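You operate a simulated robot arm through the tools that you are given. There is no shell and no other tool.

You run a simulated robot arm. Do the job below in one go: nothing can be reset, and whatever is moved stays where it is left.

JOB
Switch the keyboard on, set BASS, one octave down, volume low, and try the yellow dot key once.
Fine: the keyboard stays on.

The check looks at the end state, three seconds after you hand in, the way a careful person would. Anything else that was tipped, shoved, dropped, spilled or broken makes it a failure.

ROBOT AND FRAMES
A 7-joint arm with a two-finger parallel gripper, fixed in place. Base frame: the origin is on the floor under the middle of its stand, x ahead of it, y to its left, z up; the work surface is at about z = 0.74. Units: m, degrees, N and s.
With the tool pointing down near the work surface it reaches from about 0.2 to 0.68 m from the base axis. Its first joint turns from -66.0 to 66.0 degrees. Payload 2.4 kg.
The TCP is the grasp point between the finger pads, 0.03 m short of the fingertips. In the tool frame z runs along the fingers and y along their closing line. Largest opening 0.094 m; finger width 0.028, thickness 0.01; the body of the gripper, 0.05 by 0.096 m, starts 0.055 m behind the TCP.
Orientation is that of the tool frame in the base frame, as a unit quaternion [x, y, z, w]. With the fingers straight down and closing along the base's y, the tool's x points along the base's -x, its y along +y and its z along -z.

CONTROLS
- The arm moves only by the tool move_arm. Its argument "commands" is a list that holds one entry, the list of rows, each a list of 6 numbers: the shift along the tool's x, y, z in units of 25 mm (1.0 is 25 mm), then the turn, a rotation vector about the tool's x, y, z in units of 6 degrees (1.0 is 6 degrees). In form: [[[dx, dy, dz, wx, wy, wz], ...]]. A call has 1 to 20 rows; each row shifts and turns the commanded pose from where the row before left it, along the tool's axes as they then stand. "hand" is the finger opening in m, from 0 to 0.094, set as the call begins (left out, the last holds). A call with a number of a shift or a turn outside -1 to 1 is refused whole. A row lasts 0.2 s, in which the tool goes at most 0.05 m and 8.6 degrees; a call with a longer step from one row to the next is refused whole, and so is a gripper value outside its range. A pose out of reach is approached as far as the arm can. The call stops where the force on the tool passes 40 N (or 10 N more than at its start, if that is more) or the arm is blocked; 0.2 s more then pass. The fingers move at their own pace (about 0.153 m/s each) and stop on an object; they squeeze with about 33 N. The grip force told is the motor's: it shows also when the fingers shut on nothing. Time passes only in rows, and 0.2 s behind the last, so rows that do not move let the fingers close. It gives the time, the measured TCP pose, the force on the tool (base axes), the opening and the grip force at its end, in the units of the frame above (readings bear some noise), with the torque about the TCP (base axes, N m) and any sound that the robot's microphone picked up.
- Cameras (640 x 400 px; columns grow to the right, rows downward): "scene" is fixed at [0.0563, 0.5021, 1.4359]; the picture's right is [-0.44, -0.90, 0.00], its down [-0.57, 0.28, -0.77] and it looks along [0.69, -0.34, -0.63] (base axes); focal length 325 px, centre (320, 200). "wrist" rides on the gripper at [0.076, 0.014, -0.103] in the tool frame; the picture's right is [-0.18, 0.98, 0.00], its down [-0.75, -0.14, -0.64] and it looks along [-0.63, -0.12, 0.77] (tool axes); focal length 243 px, centre (320, 200). There is no depth. A picture from a camera that has moved, and an enlarged one, comes with that camera's place and axes in the base frame and with its lens.
- snapshot(camera): a new picture of that camera. It takes no simulated time.
- zoom(camera, box): a new picture of the part [left, top, right, bottom] of that camera's present view, enlarged. It takes no simulated time.
- job_done(): hands the job in; it is judged then, once.

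Places have to be worked out from the pictures, the camera data and where the tool is seen. Open the gripper and draw the arm clear of the work before you hand the job in, unless the task says otherwise.

The tools are called after "Call:" as a command line: name --argument value ..., lists and objects as JSON in quotes. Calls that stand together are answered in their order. move_arm: Moves the arm, as the interface text tells. Its arguments: {"type":"object","properties":{"commands":{"type":"array","items":{"type":"array","items":{"type":"array","items":{"type":"number"}}}},"hand":{"type":"number"}},"required":["commands"]} The other tools are called the same way: snapshot (camera) takes a picture; zoom (camera, box) takes an enlarged picture of a part of a camera's view; job_done () hands the job in.

At the start:

```text
t: 0.0
position: [0.3461, 0.2118, 1.1048]
tcp_rot: [0.0, 1.0, -0.001, 0.0]
force: [-0.2, -0.1, 0.5]
wrist_torque: [-0.01, 0.04, 0.0]
opening: 0.0939
grip_force: 0.0
```

scene: 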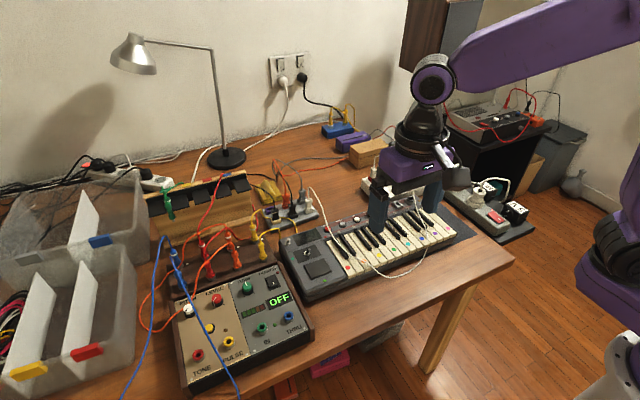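
wrist: 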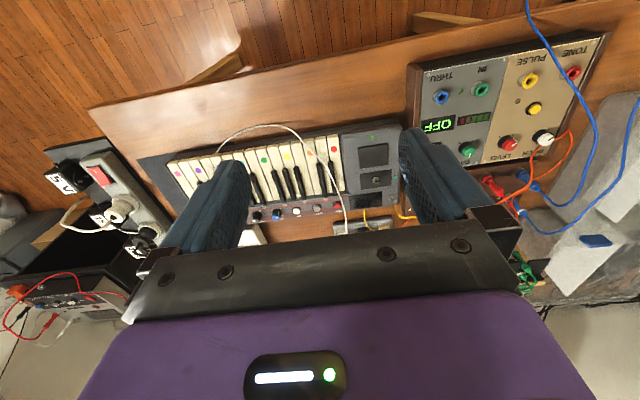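

The keyboard lies below the gripper. I start by enlarging the views of the keyboard and its surroundings to read its controls.

Call:
zoom --camera "scene" --box '[270, 170, 470, 310]'

Call:
zoom --camera "wrist" --box '[150, 110, 410, 260]'

Call:
zoom --camera "scene" --box '[420, 80, 560, 240]'

```text
2.86 times, centred on (370, 240) of scene
camera zoom: at [0.0563, 0.5021, 1.4359], right [-0.44, -0.9, 0.0], down [-0.57, 0.28, -0.77], along [0.69, -0.34, -0.63], focal length 928 px, centre (177, 86)
```

zoom: 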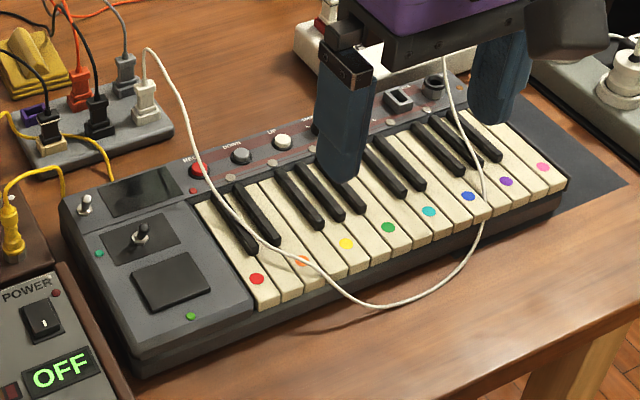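

```text
2.46 times, centred on (280, 185) of wrist
camera zoom: at [0.2694, 0.224, 1.2073], right [0.18, 0.98, 0.0], down [0.75, -0.14, 0.64], along [0.63, -0.12, -0.77], focal length 597 px, centre (418, 237)
```

zoom: 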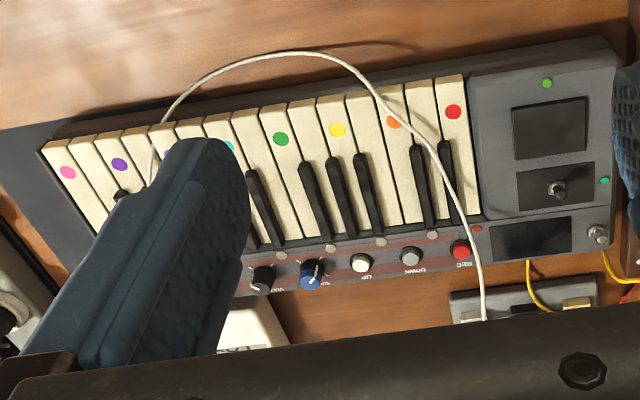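

```text
2.50 times, centred on (490, 160) of scene
camera zoom: at [0.0563, 0.5021, 1.4359], right [-0.44, -0.9, 0.0], down [-0.57, 0.28, -0.77], along [0.69, -0.34, -0.63], focal length 812 px, centre (-105, 300)
```

zoom: 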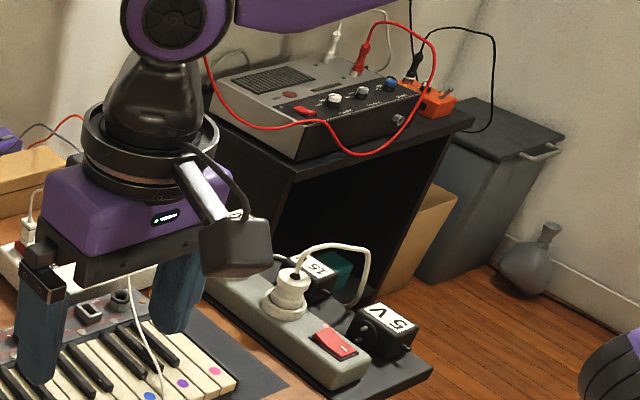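

The keys face the robot: red dot at the left (+y) and pink at the right. A white cable is draped across the keyboard. I move the hand a little toward -y and back so I can read the panel labels from the wrist camera and clear the scene view.

Call:
move_arm --commands '[[[1, -1, 0, 0, 0, 0], [1, -1, 0, 0, 0, 0], [0, -1, 0, 0, 0, 0], [0, -1, 0, 0, 0, 0], [0, -1, 0, 0, 0, 0], [0, 0, 0, 0, 0, 0]]]'

```text
t: 1.4
position: [0.2979, 0.0836, 1.1047]
tcp_rot: [0.0, 1.0, 0.0, -0.001]
force: [-0.8, 0.4, 0.7]
wrist_torque: [0.02, -0.03, 0.03]
opening: 0.0938
grip_force: 0.1
```

The hand is now at (0.298, 0.084). I take new views of the panel.

Call:
snapshot --camera "wrist"

Call:
snapshot --camera "scene"

Call:
zoom --camera "scene" --box '[280, 180, 400, 255]'

```text
taken
camera wrist: at [0.2193, 0.0981, 1.2074], right [0.18, 0.98, 0.0], down [0.75, -0.14, 0.64], along [0.63, -0.12, -0.77], focal length 243 px, centre (320, 200)
```

wrist: 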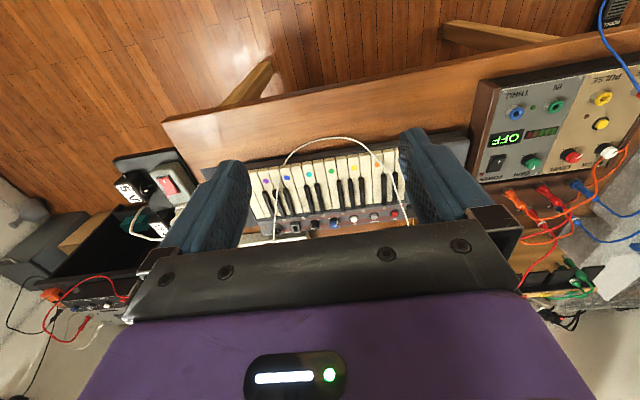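

```text
taken
```

scene: 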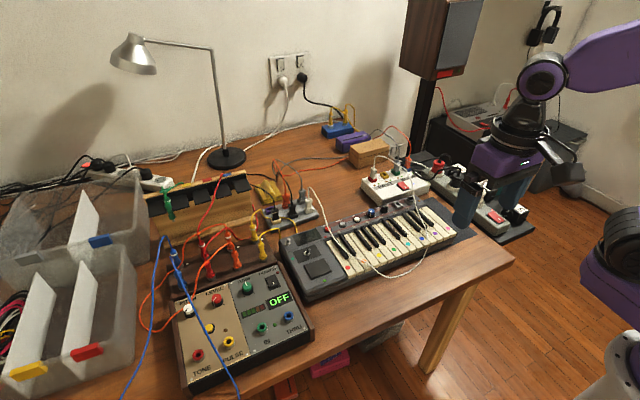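

```text
5.33 times, centred on (340, 218) of scene
camera zoom: at [0.0563, 0.5021, 1.4359], right [-0.44, -0.9, 0.0], down [-0.57, 0.28, -0.77], along [0.69, -0.34, -0.63], focal length 1733 px, centre (213, 107)
```

zoom: 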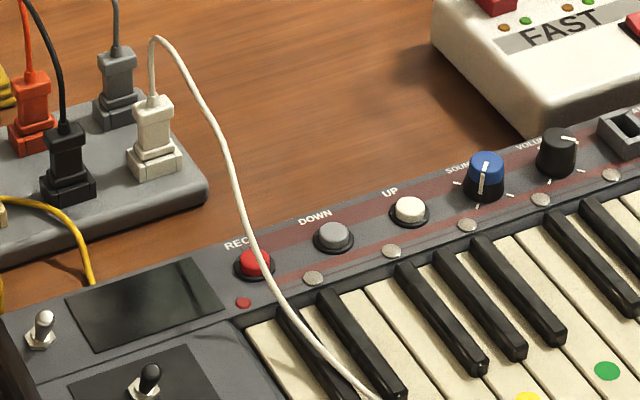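

Now the panel is clear in the scene view: REC, DOWN, UP, SOUND (blue knob), VOLUME (black knob) and an AUX-like port. I zoom further into each control.

Call:
zoom --camera "scene" --box '[360, 190, 416, 225]'

Call:
zoom --camera "scene" --box '[280, 225, 344, 265]'

Call:
zoom --camera "scene" --box '[350, 140, 550, 265]'

Call:
zoom --camera "scene" --box '[280, 195, 440, 295]'

Call:
zoom --camera "wrist" --box '[240, 130, 420, 245]'

```text
11.43 times, centred on (388, 208) of scene
camera zoom: at [0.0563, 0.5021, 1.4359], right [-0.44, -0.9, 0.0], down [-0.57, 0.28, -0.77], along [0.69, -0.34, -0.63], focal length 3713 px, centre (-457, 114)
```

zoom: 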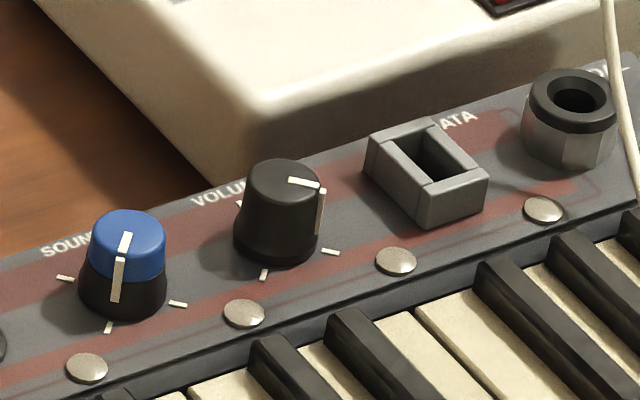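

```text
10.00 times, centred on (312, 245) of scene
camera zoom: at [0.0563, 0.5021, 1.4359], right [-0.44, -0.9, 0.0], down [-0.57, 0.28, -0.77], along [0.69, -0.34, -0.63], focal length 3249 px, centre (400, -250)
```

zoom: 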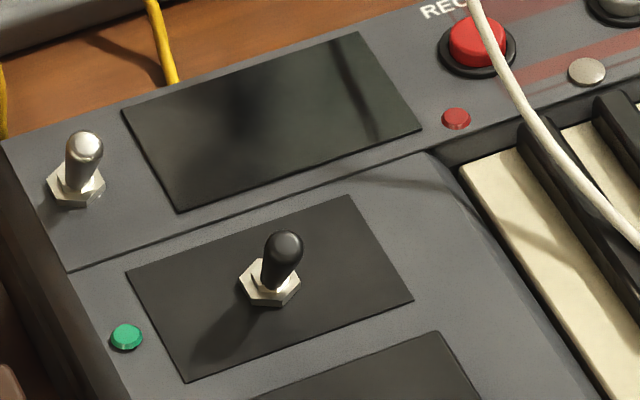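

```text
3.20 times, centred on (450, 202) of scene
camera zoom: at [0.0563, 0.5021, 1.4359], right [-0.44, -0.9, 0.0], down [-0.57, 0.28, -0.77], along [0.69, -0.34, -0.63], focal length 1040 px, centre (-96, 192)
```

zoom: 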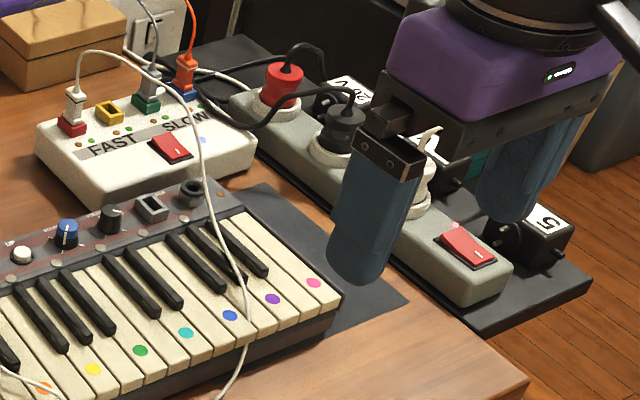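

```text
4.00 times, centred on (360, 245) of scene
camera zoom: at [0.0563, 0.5021, 1.4359], right [-0.44, -0.9, 0.0], down [-0.57, 0.28, -0.77], along [0.69, -0.34, -0.63], focal length 1300 px, centre (160, 20)
```

zoom: 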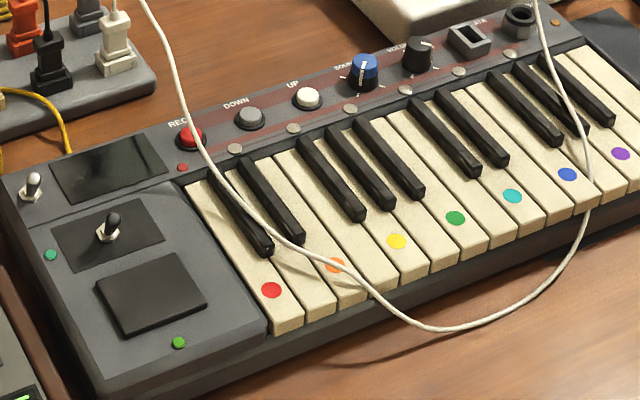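

```text
3.48 times, centred on (330, 188) of wrist
camera zoom: at [0.2193, 0.0981, 1.2074], right [0.18, 0.98, 0.0], down [0.75, -0.14, 0.64], along [0.63, -0.12, -0.77], focal length 844 px, centre (285, 244)
```

zoom: 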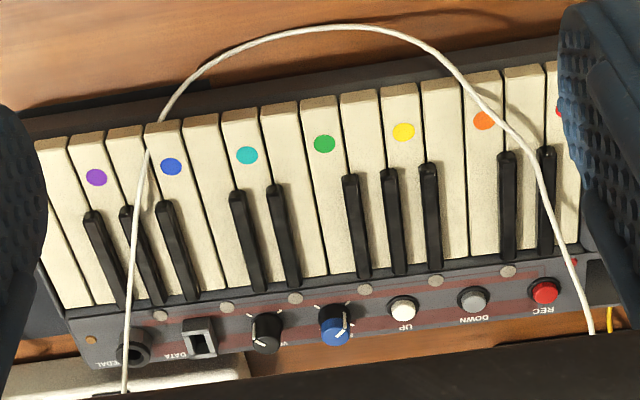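

The SOUND and VOLUME knobs have pointer marks, the display is dark, and there are two toggles on the left panel. I move the wrist camera over the left panel to look for labels.

Call:
move_arm --commands '[[[-0.2, 1, 0.6, 0, 0, 0], [-0.2, 1, 0.6, 0, 0, 0], [-0.2, 1, 0.6, 0, 0, 0], [-0.2, 1, 0.6, 0, 0, 0], [-0.2, 1, 0.6, 0, 0, 0], [-0.2, 1, 0.6, 0, 0, 0], [-0.2, 1, 0.6, 0, 0, 0], [-0.2, 1, 0.6, 0, 0, 0], [0, 0, 0, 0, 0, 0]]]'

Call:
snapshot --camera "wrist"

```text
t: 3.4
position: [0.3383, 0.2873, 0.9838]
tcp_rot: [0.001, 1.0, 0.0, 0.0]
force: [0.3, -0.1, -0.6]
wrist_torque: [-0.01, 0.04, -0.04]
opening: 0.0938
grip_force: 0.1
```

```text
taken
camera wrist: at [0.2604, 0.3006, 1.0866], right [0.19, 0.98, 0.0], down [0.75, -0.14, 0.64], along [0.63, -0.12, -0.77], focal length 243 px, centre (320, 200)
```

wrist: 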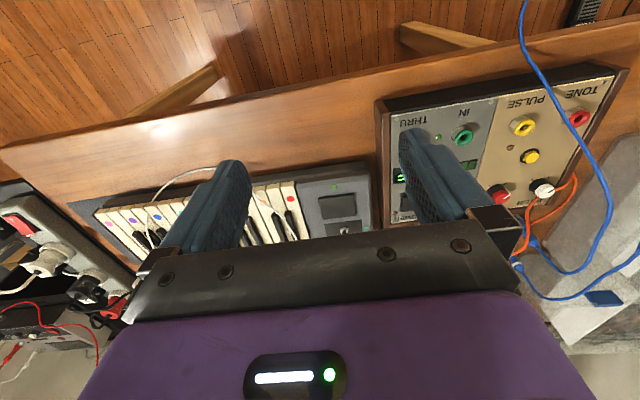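

The gripper body hides the panel from here, so I move forward over the keyboard at a safe height to bring the panel into the clear upper part of the wrist image.

Call:
move_arm --commands '[[[-1, -0.1, -0.2, 0, 0, 0], [-1, -0.1, -0.2, 0, 0, 0], [-1, -0.1, -0.2, 0, 0, 0], [-1, -0.1, -0.2, 0, 0, 0], [-1, -0.1, -0.2, 0, 0, 0], [-1, 0, 0, 0, 0, 0], [-1, 0, 0, 0, 0, 0], [0, 0, 0, 0, 0, 0]]]'

Call:
snapshot --camera "wrist"

```text
t: 5.2
position: [0.5101, 0.273, 1.0086]
tcp_rot: [0.0, 1.0, 0.0, 0.0]
force: [0.7, -0.4, 0.8]
wrist_torque: [0.02, 0.03, 0.0]
opening: 0.094
grip_force: 0.0
```

```text
taken
camera wrist: at [0.4343, 0.2862, 1.1109], right [0.18, 0.98, 0.0], down [0.75, -0.14, 0.64], along [0.63, -0.12, -0.77], focal length 243 px, centre (320, 200)
```

wrist: 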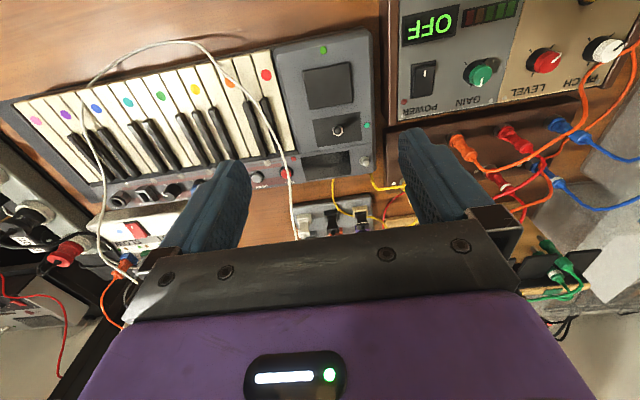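

The left panel is now well visible between the fingers; I zoom into it.

Call:
zoom --camera "wrist" --box '[248, 80, 392, 190]'

Call:
zoom --camera "wrist" --box '[90, 140, 234, 230]'

Call:
zoom --camera "wrist" --box '[270, 25, 390, 100]'

```text
3.64 times, centred on (320, 135) of wrist
camera zoom: at [0.4343, 0.2862, 1.1109], right [0.18, 0.98, 0.0], down [0.75, -0.14, 0.64], along [0.63, -0.12, -0.77], focal length 882 px, centre (320, 436)
```

zoom: 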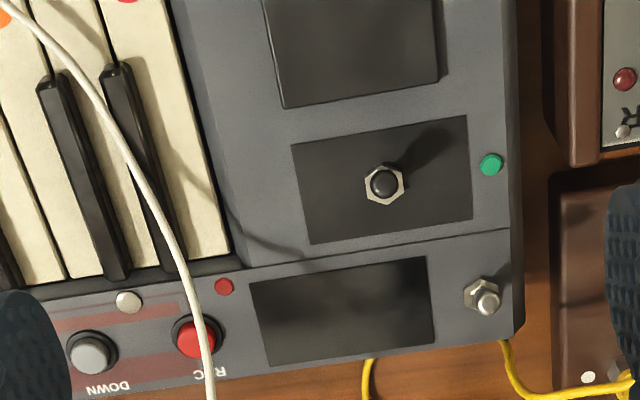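

```text
4.44 times, centred on (162, 185) of wrist
camera zoom: at [0.4343, 0.2862, 1.1109], right [0.18, 0.98, 0.0], down [0.75, -0.14, 0.64], along [0.63, -0.12, -0.77], focal length 1078 px, centre (1022, 267)
```

zoom: 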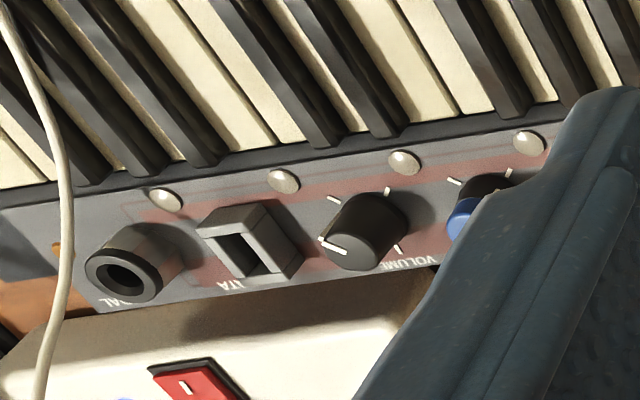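

```text
5.33 times, centred on (330, 62) of wrist
camera zoom: at [0.4343, 0.2862, 1.1109], right [0.18, 0.98, 0.0], down [0.75, -0.14, 0.64], along [0.63, -0.12, -0.77], focal length 1294 px, centre (267, 933)
```

zoom: 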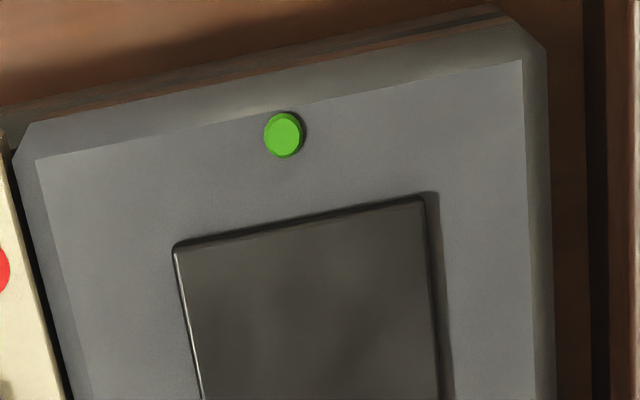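

The silver toggle at the back-left corner looks like the power switch, and the black one looks like a lever on the pitch area. I zoom in closely to see how each is tilted and whether any small markings exist.

Call:
zoom --camera "wrist" --box '[340, 140, 380, 170]'

Call:
zoom --camera "wrist" --box '[310, 110, 366, 145]'

Call:
zoom --camera "scene" --box '[280, 235, 304, 250]'

Call:
zoom --camera "scene" --box '[294, 243, 322, 261]'

```text
13.33 times, centred on (360, 155) of wrist
camera zoom: at [0.4343, 0.2862, 1.1109], right [0.18, 0.98, 0.0], down [0.75, -0.14, 0.64], along [0.63, -0.12, -0.77], focal length 3235 px, centre (-213, 800)
```

zoom: 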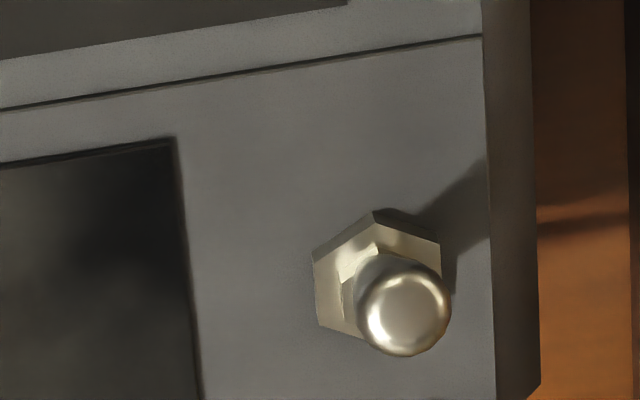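

```text
11.43 times, centred on (338, 128) of wrist
camera zoom: at [0.4343, 0.2862, 1.1109], right [0.18, 0.98, 0.0], down [0.75, -0.14, 0.64], along [0.63, -0.12, -0.77], focal length 2773 px, centre (114, 1029)
```

zoom: 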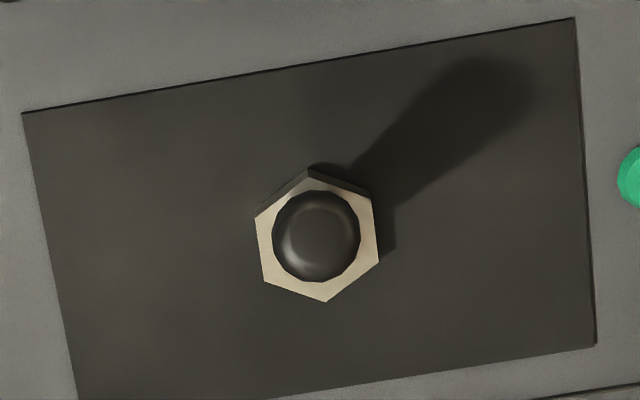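

```text
16.00 times, centred on (292, 242) of scene
camera zoom: at [0.0564, 0.5021, 1.4359], right [-0.44, -0.9, 0.0], down [-0.57, 0.28, -0.77], along [0.69, -0.34, -0.63], focal length 5198 px, centre (768, -480)
```

zoom: 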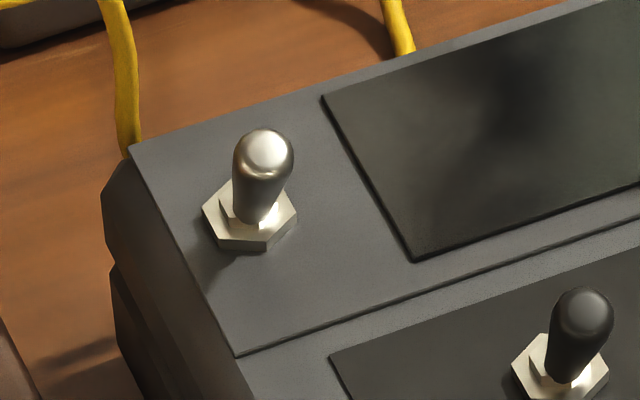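

```text
16.00 times, centred on (308, 252) of scene
camera zoom: at [0.0564, 0.5021, 1.4359], right [-0.44, -0.9, 0.0], down [-0.57, 0.28, -0.77], along [0.69, -0.34, -0.63], focal length 5198 px, centre (512, -632)
```

zoom: 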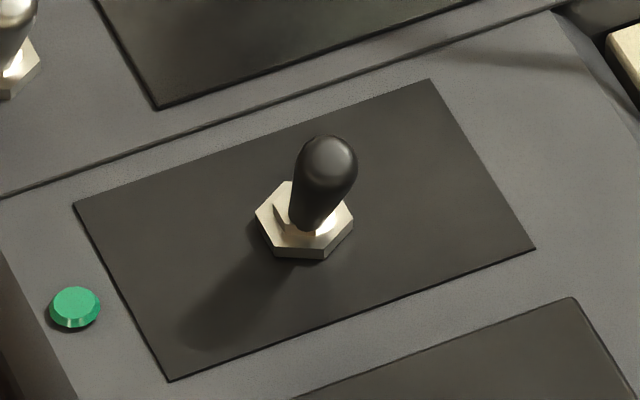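

By triangulating the scene and wrist views, I put the silver toggle's nut at about (0.630, 0.316, 0.794) and its cap at (0.618, 0.316, 0.822), so it leans toward the robot. The black toggle at (0.577, 0.284) leans the same way. The silver one by the display is the likely power switch, so I close the fingers and go to a spot in front of it, above its height.

Call:
move_arm --commands '[[[-1, 0.6, 0, 0, 0, 0], [-1, 0.6, 0, 0, 0, 0], [-0.9, 0.5, 0, 0, 0, 0], [0, 0, 1, 0, 0, 0], [0, 0, 1, 0, 0, 0], [0, 0, 1, 0, 0, 0], [0, 0, 1, 0, 0, 0], [0, 0, 1, 0, 0, 0], [0, 0, 0.5, 0, 0, 0], [0, 0, 0, 0, 0, 0]]]' --hand 0

Call:
zoom --camera "scene" --box '[240, 175, 368, 255]'

Call:
zoom --camera "wrist" --box '[220, 80, 420, 205]'

```text
t: 7.4
position: [0.5848, 0.3153, 0.8714]
tcp_rot: [0.0, 1.0, 0.0, 0.0]
force: [-0.1, 0.3, 0.3]
wrist_torque: [-0.02, -0.01, 0.01]
opening: 0.0
grip_force: 32.5
```

```text
5.00 times, centred on (304, 215) of scene
camera zoom: at [0.0563, 0.5021, 1.4359], right [-0.44, -0.9, 0.0], down [-0.57, 0.28, -0.77], along [0.69, -0.34, -0.63], focal length 1624 px, centre (400, 125)
```

zoom: 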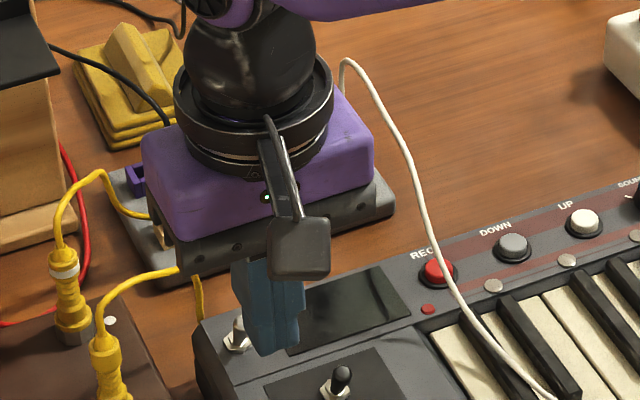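

```text
3.20 times, centred on (320, 142) of wrist
camera zoom: at [0.5066, 0.3286, 0.9743], right [0.18, 0.98, 0.0], down [0.75, -0.14, 0.64], along [0.63, -0.12, -0.77], focal length 776 px, centre (320, 384)
```

zoom: 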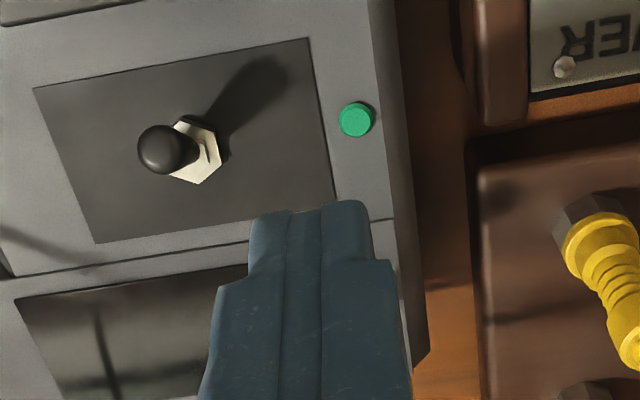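

The hand is in front of the toggle at the right y. A yellow cable arcs near the back-left corner, so I check how close it comes to the gripper body before pushing.

Call:
snapshot --camera "wrist"

Call:
zoom --camera "scene" --box '[244, 205, 308, 245]'

Call:
zoom --camera "wrist" --box '[340, 120, 468, 200]'

```text
taken
camera wrist: at [0.5066, 0.3286, 0.9743], right [0.18, 0.98, 0.0], down [0.75, -0.14, 0.64], along [0.63, -0.12, -0.77], focal length 243 px, centre (320, 200)
```

wrist: 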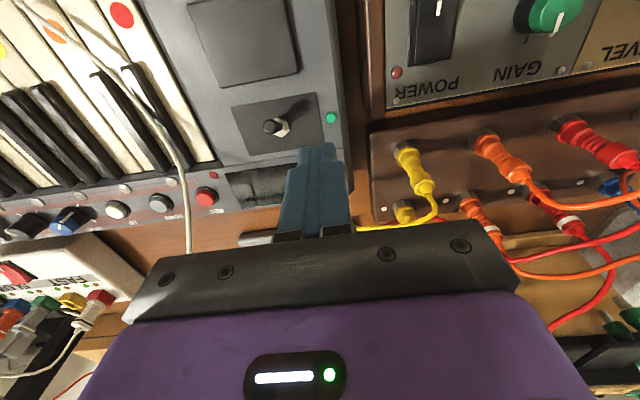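

```text
10.00 times, centred on (276, 225) of scene
camera zoom: at [0.0563, 0.5021, 1.4359], right [-0.44, -0.9, 0.0], down [-0.57, 0.28, -0.77], along [0.69, -0.34, -0.63], focal length 3249 px, centre (760, -50)
```

zoom: 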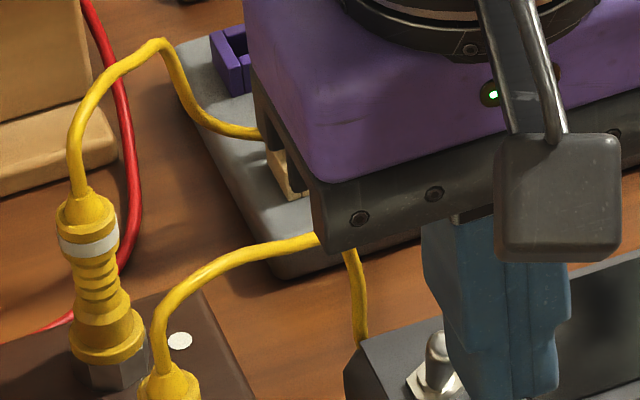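

```text
5.00 times, centred on (404, 160) of wrist
camera zoom: at [0.5066, 0.3286, 0.9743], right [0.18, 0.98, 0.0], down [0.75, -0.14, 0.64], along [0.63, -0.12, -0.77], focal length 1213 px, centre (-100, 400)
```

zoom: 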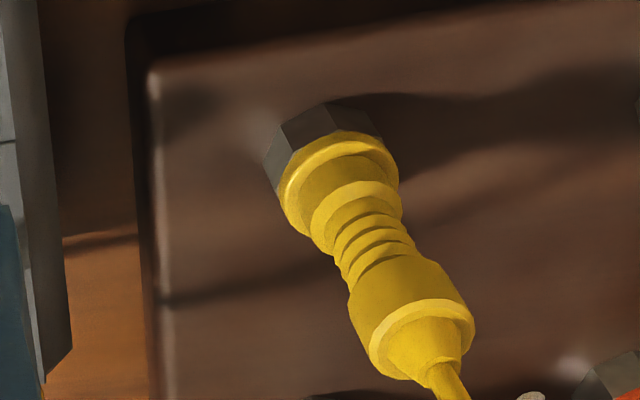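

The yellow cable peaks near z≈0.845 at (0.65, 0.34), so the gripper body at z≥0.89 and the finger both stay clear. I lower the tips to about z=0.808 and push the lever in +x in small steps.

Call:
move_arm --commands '[[[0, 0, 0.7, 0, 0, 0], [0, 0, 0.63, 0, 0, 0], [-0.3, 0, 0, 0, 0, 0], [-0.3, 0, 0, 0, 0, 0], [-0.2, 0, 0, 0, 0, 0], [-0.2, 0, 0, 0, 0, 0], [-0.2, 0, 0, 0, 0, 0], [-0.15, 0, 0, 0, 0, 0], [-0.15, 0, 0, 0, 0, 0], [0, 0, 0, 0, 0, 0]]]'

Call:
zoom --camera "scene" --box '[270, 205, 366, 265]'

```text
t: 9.6
position: [0.6149, 0.3135, 0.8395]
tcp_rot: [0.0, 1.0, -0.001, 0.0]
force: [1.3, 0.0, 1.0]
wrist_torque: [-0.03, 0.03, 0.02]
opening: 0.0
grip_force: 32.7
out of reach, approached as far as the arm can: row 8, 9
heard: click
```

```text
6.67 times, centred on (318, 235) of scene
camera zoom: at [0.0563, 0.5021, 1.4359], right [-0.44, -0.9, 0.0], down [-0.57, 0.28, -0.77], along [0.69, -0.34, -0.63], focal length 2166 px, centre (333, -33)
```

zoom: 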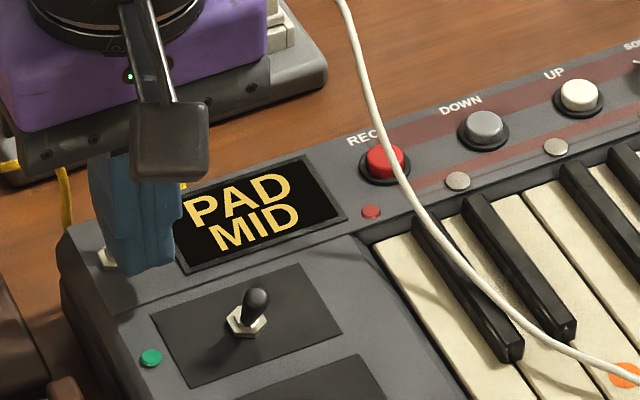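

The keyboard is on: I heard a click and the display shows "PAD / MID". I back off, rise above the white cable, and go to a spot where the wrist camera sees the SOUND and VOLUME knobs.

Call:
move_arm --commands '[[[1, 0, 0, 0, 0, 0], [0, 0, -1, 0, 0, 0], [0, 0, -1, 0, 0, 0], [0, 0, -1, 0, 0, 0], [0, 0, -1, 0, 0, 0], [0, 0, -1, 0, 0, 0], [0.3, -1, -0.4, 0, 0, 0], [0.3, -1, 0, 0, 0, 0], [0.3, -1, 0, 0, 0, 0], [0.3, -1, 0, 0, 0, 0], [0.3, -1, 0, 0, 0, 0], [0, -1, 0, 0, 0, 0], [0, -1, 0, 0, 0, 0], [0, -1, 0, 0, 0, 0], [0, 0, 0, 0, 0, 0]]]'

Call:
snapshot --camera "wrist"

Call:
zoom --camera "scene" --box '[270, 205, 366, 265]'

```text
t: 12.8
position: [0.5528, 0.1136, 0.9754]
tcp_rot: [0.0, 1.0, 0.0, 0.0]
force: [0.7, 0.1, -0.1]
wrist_torque: [0.01, -0.02, 0.01]
opening: 0.0
grip_force: 33.4
```

```text
taken
camera wrist: at [0.4749, 0.1268, 1.0773], right [0.18, 0.98, 0.0], down [0.75, -0.14, 0.64], along [0.63, -0.12, -0.77], focal length 243 px, centre (320, 200)
```

wrist: 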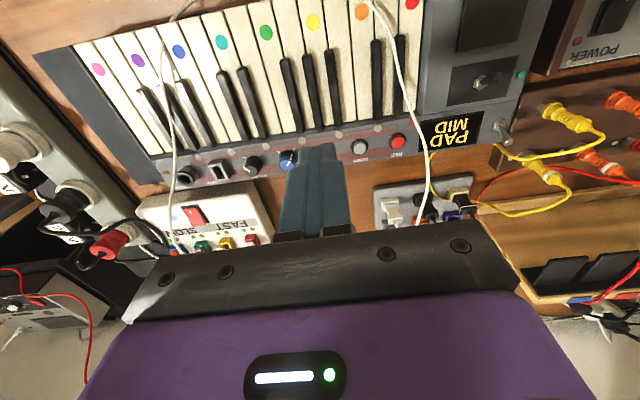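

```text
6.67 times, centred on (318, 235) of scene
camera zoom: at [0.0563, 0.5021, 1.4359], right [-0.44, -0.9, 0.0], down [-0.57, 0.28, -0.77], along [0.69, -0.34, -0.63], focal length 2166 px, centre (333, -33)
```

zoom: 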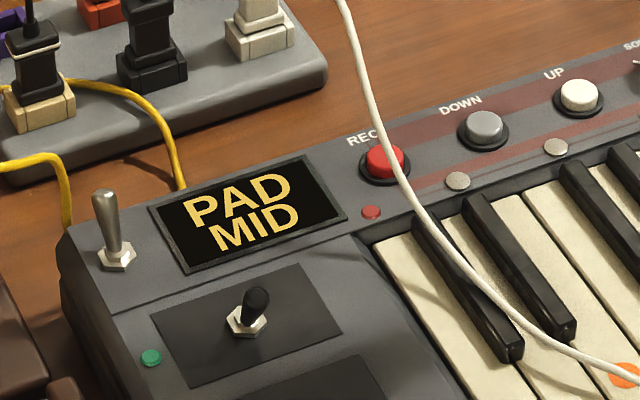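

The power toggle stays over and the display stays lit. Now I zoom in on the buttons and knobs from here to triangulate them.

Call:
zoom --camera "wrist" --box '[330, 110, 426, 170]'

Call:
zoom --camera "wrist" --box '[200, 120, 312, 190]'

Call:
zoom --camera "scene" --box '[320, 205, 376, 240]'

Call:
zoom --camera "scene" --box '[356, 195, 404, 225]'

```text
6.67 times, centred on (378, 140) of wrist
camera zoom: at [0.4749, 0.1268, 1.0773], right [0.18, 0.98, 0.0], down [0.75, -0.14, 0.64], along [0.63, -0.12, -0.77], focal length 1618 px, centre (-67, 600)
```

zoom: 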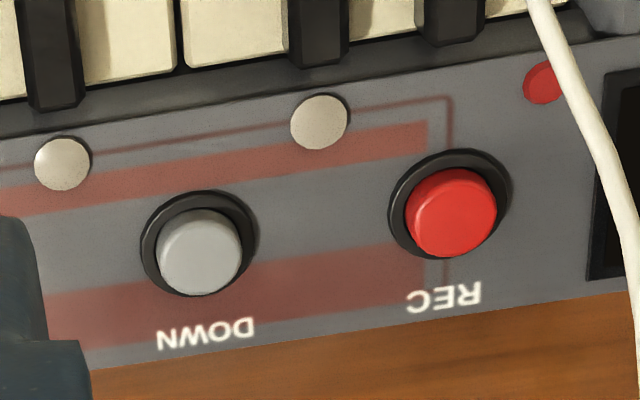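

```text
5.71 times, centred on (256, 155) of wrist
camera zoom: at [0.4749, 0.1268, 1.0773], right [0.18, 0.98, 0.0], down [0.75, -0.14, 0.64], along [0.63, -0.12, -0.77], focal length 1386 px, centre (686, 457)
```

zoom: 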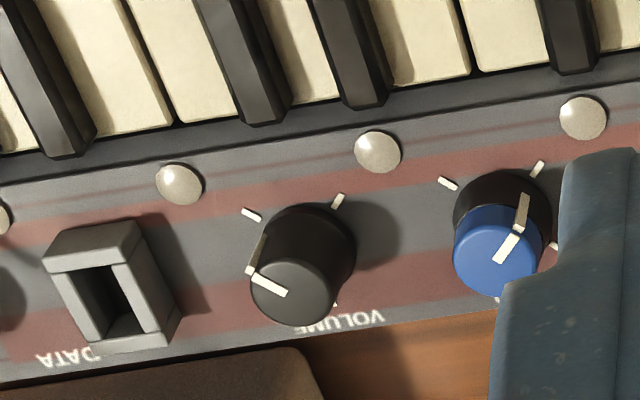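

```text
11.43 times, centred on (348, 222) of scene
camera zoom: at [0.0563, 0.5021, 1.4359], right [-0.44, -0.9, 0.0], down [-0.57, 0.28, -0.77], along [0.69, -0.34, -0.63], focal length 3713 px, centre (0, -57)
```

zoom: 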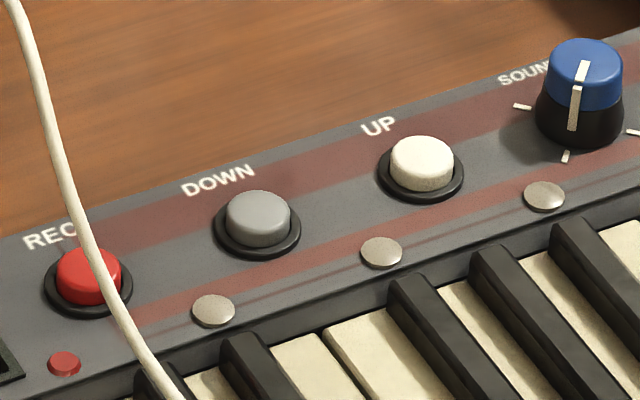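

```text
13.33 times, centred on (380, 210) of scene
camera zoom: at [0.0563, 0.5021, 1.4359], right [-0.44, -0.9, 0.0], down [-0.57, 0.28, -0.77], along [0.69, -0.34, -0.63], focal length 4332 px, centre (-480, 67)
```

zoom: 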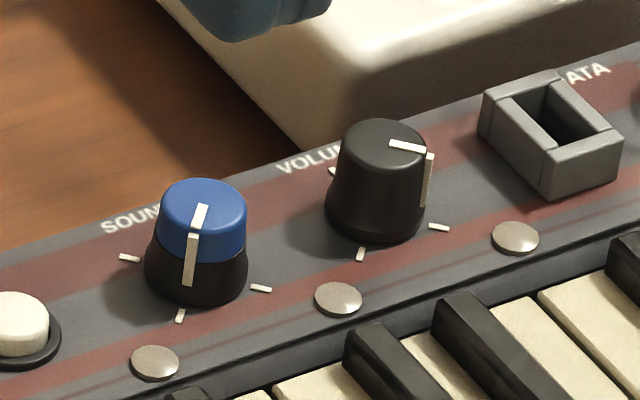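

DOWN triangulates to about (0.625, 0.150, top z≈0.803); the buttons are about 45 mm apart, and the white cable hangs near y≈0.21. I go above DOWN with closed fingers and stop 3 cm over it to check the alignment.

Call:
move_arm --commands '[[[-1, 0.5, 0, 0, 0, 0], [-1, 0.5, 0, 0, 0, 0], [-0.85, 0.4, 0, 0, 0, 0], [0, 0, 1, 0, 0, 0], [0, 0, 1, 0, 0, 0], [0, 0, 1, 0, 0, 0], [0, 0, 1, 0, 0, 0], [0, 0, 0.6, 0, 0, 0], [0, 0, 0, 0, 0, 0]]]'

Call:
zoom --camera "scene" --box '[300, 185, 380, 235]'

Call:
zoom --camera "wrist" --box '[240, 100, 400, 200]'

```text
t: 14.8
position: [0.623, 0.148, 0.8593]
tcp_rot: [-0.001, 1.0, 0.0, 0.0]
force: [0.3, -0.1, 0.2]
wrist_torque: [0.03, -0.03, 0.05]
opening: 0.0
grip_force: 33.0
```

```text
8.00 times, centred on (340, 210) of scene
camera zoom: at [0.0563, 0.5021, 1.4359], right [-0.44, -0.9, 0.0], down [-0.57, 0.28, -0.77], along [0.69, -0.34, -0.63], focal length 2599 px, centre (160, 120)
```

zoom: 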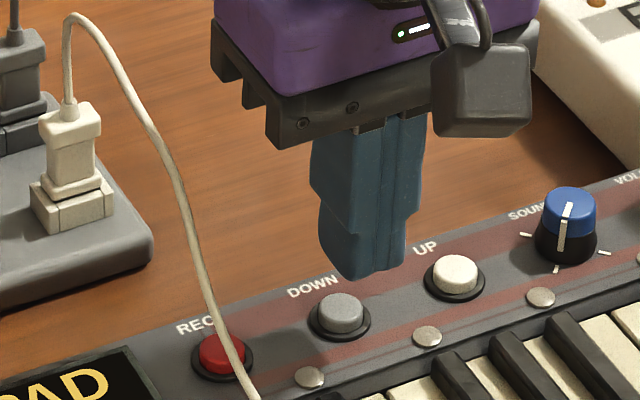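

```text
4.00 times, centred on (320, 150) of wrist
camera zoom: at [0.5458, 0.1614, 0.9606], right [0.18, 0.98, 0.0], down [0.75, -0.14, 0.64], along [0.63, -0.12, -0.77], focal length 970 px, centre (320, 400)
```

zoom: 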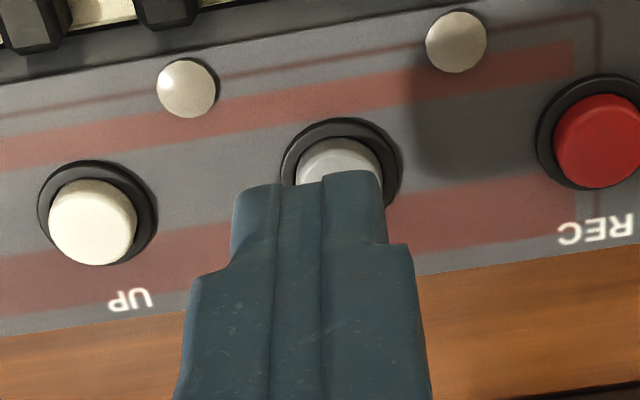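

The fingertips sit squarely over DOWN, clear of UP, REC and the cable. I press down gently in small steps.

Call:
move_arm --commands '[[[0, 0, 0.5, 0, 0, 0], [0, 0, 0.4, 0, 0, 0], [0, 0, 0.1, 0, 0, 0], [0, 0, 0.1, 0, 0, 0], [0, 0, 0.08, 0, 0, 0], [0, 0, 0, 0, 0, 0]]]'

Call:
zoom --camera "scene" --box '[284, 200, 364, 250]'

```text
t: 16.2
position: [0.6243, 0.149, 0.8292]
tcp_rot: [0.0, 1.0, 0.0, 0.001]
force: [-0.3, 0.9, 2.2]
wrist_torque: [0.02, 0.01, 0.0]
opening: 0.0
grip_force: 33.0
heard: click
```

```text
8.00 times, centred on (324, 225) of scene
camera zoom: at [0.0563, 0.5022, 1.4359], right [-0.44, -0.9, 0.0], down [-0.57, 0.28, -0.77], along [0.69, -0.34, -0.63], focal length 2599 px, centre (288, 0)
```

zoom: 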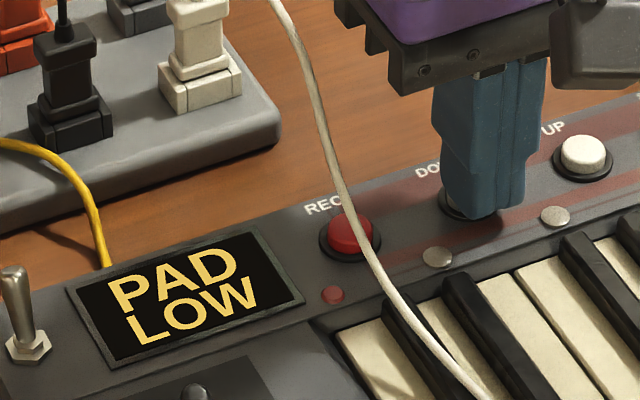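

DOWN registered exactly once: the display now reads "PAD / LOW". I lift straight up and move over the SOUND knob, estimated at (0.624, 0.057, top z≈0.817), opening the fingers modestly.

Call:
move_arm --commands '[[[0, 0, -0.5, 0, 0, 0], [0, 0, -1, 0, 0, 0], [0, 0, -1, 0, 0, 0], [0, 0, -0.5, 0, 0, 0], [0, -1, 0, 0, 0, 0], [0, -1, 0, 0, 0, 0], [0, -1, 0, 0, 0, 0], [0, -0.68, 0, 0, 0, 0], [0, 0, 0, 0, 0, 0]]]' --hand 0.0

Call:
snapshot --camera "wrist"

Call:
zoom --camera "scene" --box '[280, 160, 440, 260]'

```text
t: 18.2
position: [0.6231, 0.0569, 0.9053]
tcp_rot: [0.0, 1.0, 0.0, -0.001]
force: [0.6, 1.1, 0.5]
wrist_torque: [-0.01, 0.02, -0.03]
opening: 0.0
grip_force: 33.2
```

```text
taken
camera wrist: at [0.5463, 0.07, 1.0078], right [0.18, 0.98, 0.0], down [0.75, -0.14, 0.64], along [0.63, -0.12, -0.77], focal length 243 px, centre (320, 200)
```

wrist: 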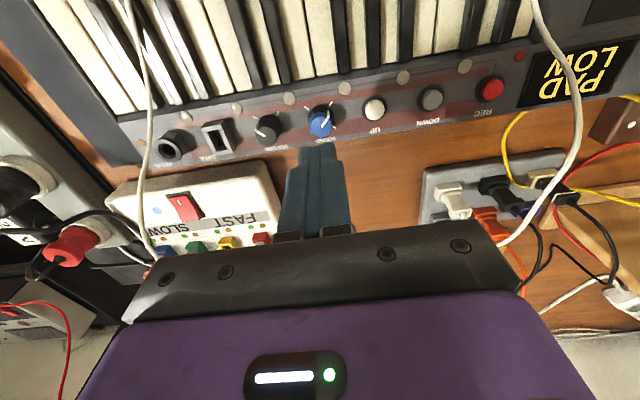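

```text
4.00 times, centred on (360, 210) of scene
camera zoom: at [0.0563, 0.5021, 1.4359], right [-0.44, -0.9, 0.0], down [-0.57, 0.28, -0.77], along [0.69, -0.34, -0.63], focal length 1300 px, centre (160, 160)
```

zoom: 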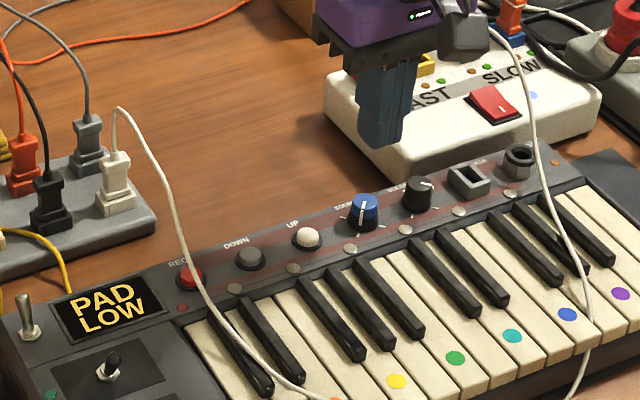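

The SOUND knob is just in front of the fingertips in the wrist view. I zoom in for a precise centre of both knobs and their pointers.

Call:
zoom --camera "wrist" --box '[230, 85, 390, 185]'

Call:
zoom --camera "wrist" --box '[100, 60, 260, 190]'

```text
4.00 times, centred on (310, 135) of wrist
camera zoom: at [0.5463, 0.07, 1.0078], right [0.18, 0.98, 0.0], down [0.75, -0.14, 0.64], along [0.63, -0.12, -0.77], focal length 970 px, centre (360, 460)
```

zoom: 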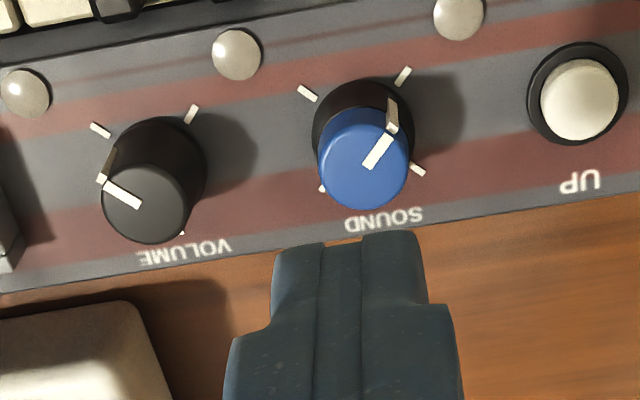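

```text
3.08 times, centred on (180, 125) of wrist
camera zoom: at [0.5463, 0.07, 1.0078], right [0.18, 0.98, 0.0], down [0.75, -0.14, 0.64], along [0.63, -0.12, -0.77], focal length 746 px, centre (751, 431)
```

zoom: 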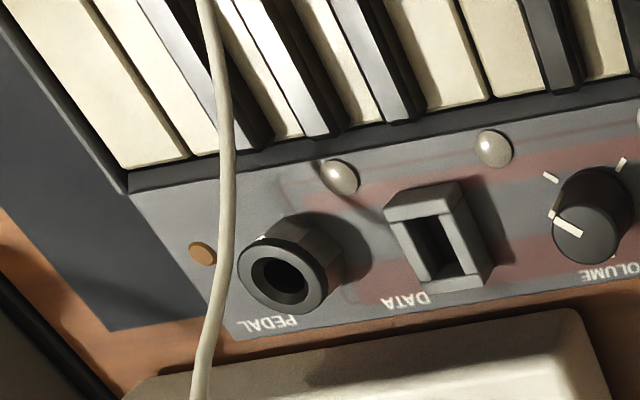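

The tick centre and cap give the SOUND knob at (0.6255, 0.056) with its pointer at the front-left tick; VOLUME is at (0.626, 0.0085) with its pointer front-right (full up). I open to 36 mm and descend around the SOUND knob in two stages.

Call:
move_arm --commands '[[[-0.1, -0.04, 0, 0, 0, 0], [0, 0, 1, 0, 0, 0], [0, 0, 0.7, 0, 0, 0], [0, 0, 0, 0, 0, 0]]]' --hand 0.036

Call:
zoom --camera "wrist" --box '[240, 80, 400, 180]'

Call:
zoom --camera "scene" --box '[340, 180, 404, 220]'

```text
t: 19.2
position: [0.6255, 0.056, 0.8624]
tcp_rot: [0.0, 1.0, 0.0, 0.0]
force: [0.7, -0.1, -0.1]
wrist_torque: [-0.02, 0.03, 0.0]
opening: 0.0358
grip_force: 0.0
```

```text
4.00 times, centred on (320, 130) of wrist
camera zoom: at [0.5488, 0.0693, 0.9645], right [0.18, 0.98, 0.0], down [0.75, -0.14, 0.64], along [0.63, -0.12, -0.77], focal length 970 px, centre (320, 480)
```

zoom: 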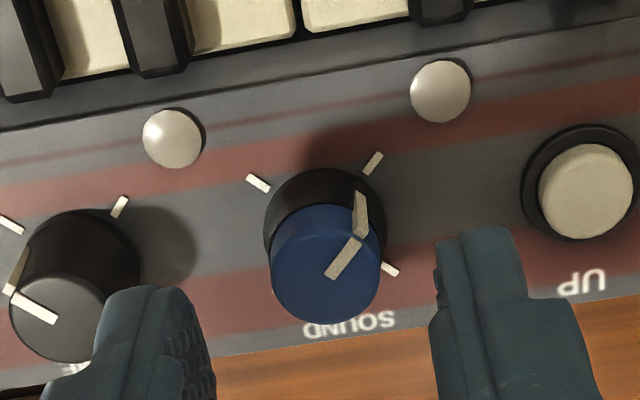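

```text
10.00 times, centred on (372, 200) of scene
camera zoom: at [0.0563, 0.5021, 1.4359], right [-0.44, -0.9, 0.0], down [-0.57, 0.28, -0.77], along [0.69, -0.34, -0.63], focal length 3249 px, centre (-200, 200)
```

zoom: 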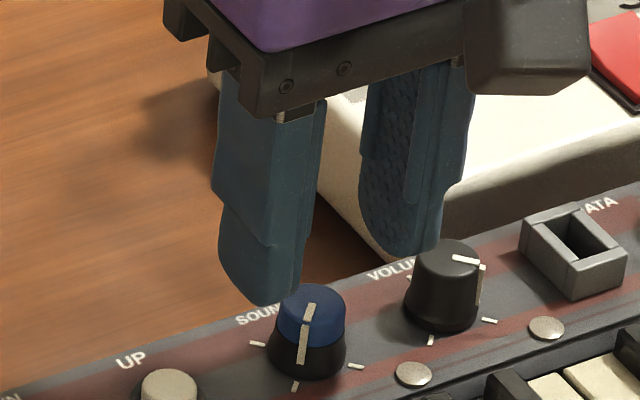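

The knob sits centred between the open fingers. I descend 30 mm and close on the knob.

Call:
move_arm --commands '[[[0, 0, 0.6, 0, 0, 0], [0, 0, 0.6, 0, 0, 0], [0, 0, 0, 0, 0, 0]]]'

Call:
zoom --camera "wrist" --box '[240, 80, 400, 180]'

```text
t: 20.0
position: [0.6256, 0.0567, 0.8321]
tcp_rot: [0.0, 1.0, -0.001, 0.0]
force: [-0.2, -0.7, 0.6]
wrist_torque: [0.0, -0.01, -0.01]
opening: 0.0357
grip_force: 0.0
```

```text
4.00 times, centred on (320, 130) of wrist
camera zoom: at [0.5478, 0.069, 0.9342], right [0.18, 0.98, 0.0], down [0.75, -0.14, 0.64], along [0.63, -0.12, -0.77], focal length 970 px, centre (320, 480)
```

zoom: 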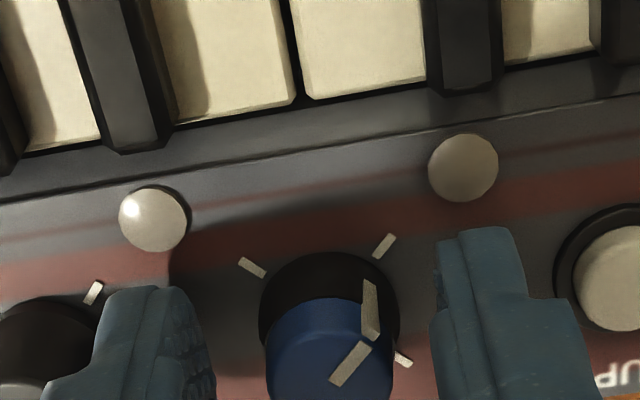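

The fingers straddle the knob with nothing else touched. I close on it.

Call:
move_arm --commands '[[[0, 0, 0, 0, 0, 0], [0, 0, 0, 0, 0, 0]]]' --hand 0

Call:
zoom --camera "wrist" --box '[240, 90, 400, 200]'

```text
t: 20.6
position: [0.6257, 0.056, 0.8319]
tcp_rot: [0.0, 1.0, 0.0, 0.0]
force: [1.2, 1.8, -0.1]
wrist_torque: [0.09, -0.09, -0.09]
opening: 0.019
grip_force: 33.0
```

```text
3.64 times, centred on (320, 145) of wrist
camera zoom: at [0.5478, 0.0695, 0.9343], right [0.18, 0.98, 0.0], down [0.75, -0.14, 0.64], along [0.63, -0.12, -0.77], focal length 882 px, centre (320, 400)
```

zoom: 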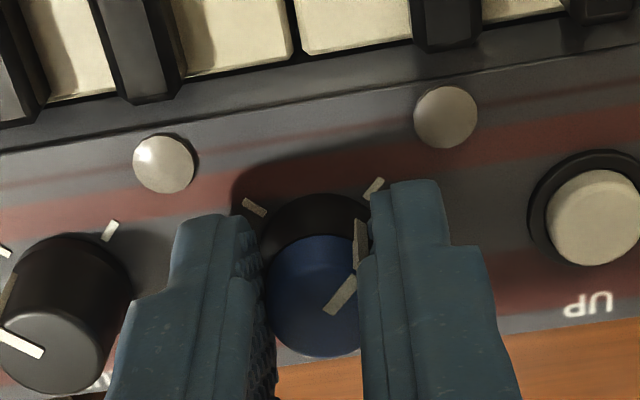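

The knob is held (19 mm opening). I turn it clockwise (seen from above) toward the next tick, in a first part of 48°.

Call:
move_arm --commands '[[[0, 0, 0, 0, 0, 0.8], [0, 0, 0, 0, 0, 0.8], [0, 0, 0, 0, 0, 0.8], [0, 0, 0, 0, 0, 0.8], [0, 0, 0, 0, 0, 0.8], [0, 0, 0, 0, 0, 0.8], [0, 0, 0, 0, 0, 0.8], [0, 0, 0, 0, 0, 0.8], [0, 0, 0, 0, 0, 0.8], [0, 0, 0, 0, 0, 0.8], [0, 0, 0, 0, 0, 0]]]'

Call:
zoom --camera "scene" --box '[280, 185, 408, 265]'

Call:
zoom --camera "wrist" --box '[240, 90, 400, 200]'

```text
t: 23.0
position: [0.626, 0.0567, 0.8313]
tcp_rot: [0.408, 0.913, -0.001, 0.001]
force: [-3.0, 3.3, 0.2]
wrist_torque: [0.08, 0.08, 0.0]
opening: 0.019
grip_force: 33.0
```

```text
5.00 times, centred on (344, 225) of scene
camera zoom: at [0.0565, 0.5022, 1.4359], right [-0.44, -0.9, 0.0], down [-0.57, 0.28, -0.77], along [0.69, -0.34, -0.63], focal length 1624 px, centre (200, 75)
```

zoom: 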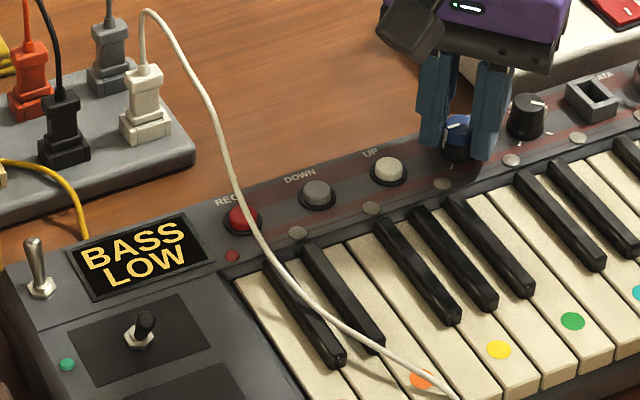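

```text
3.64 times, centred on (320, 145) of wrist
camera zoom: at [0.5849, 0.1215, 0.935], right [0.85, 0.52, 0.0], down [0.4, -0.66, 0.64], along [0.33, -0.55, -0.77], focal length 882 px, centre (320, 400)
```

zoom: 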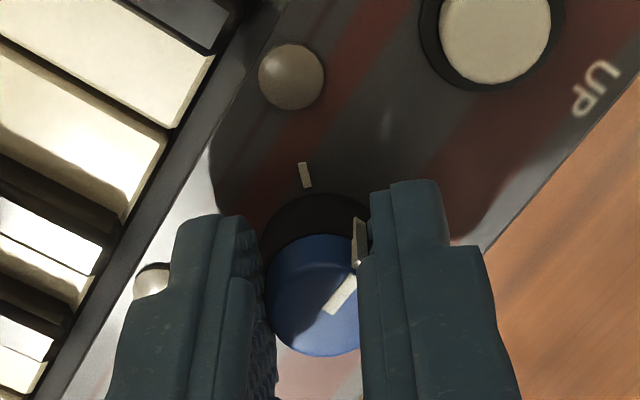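

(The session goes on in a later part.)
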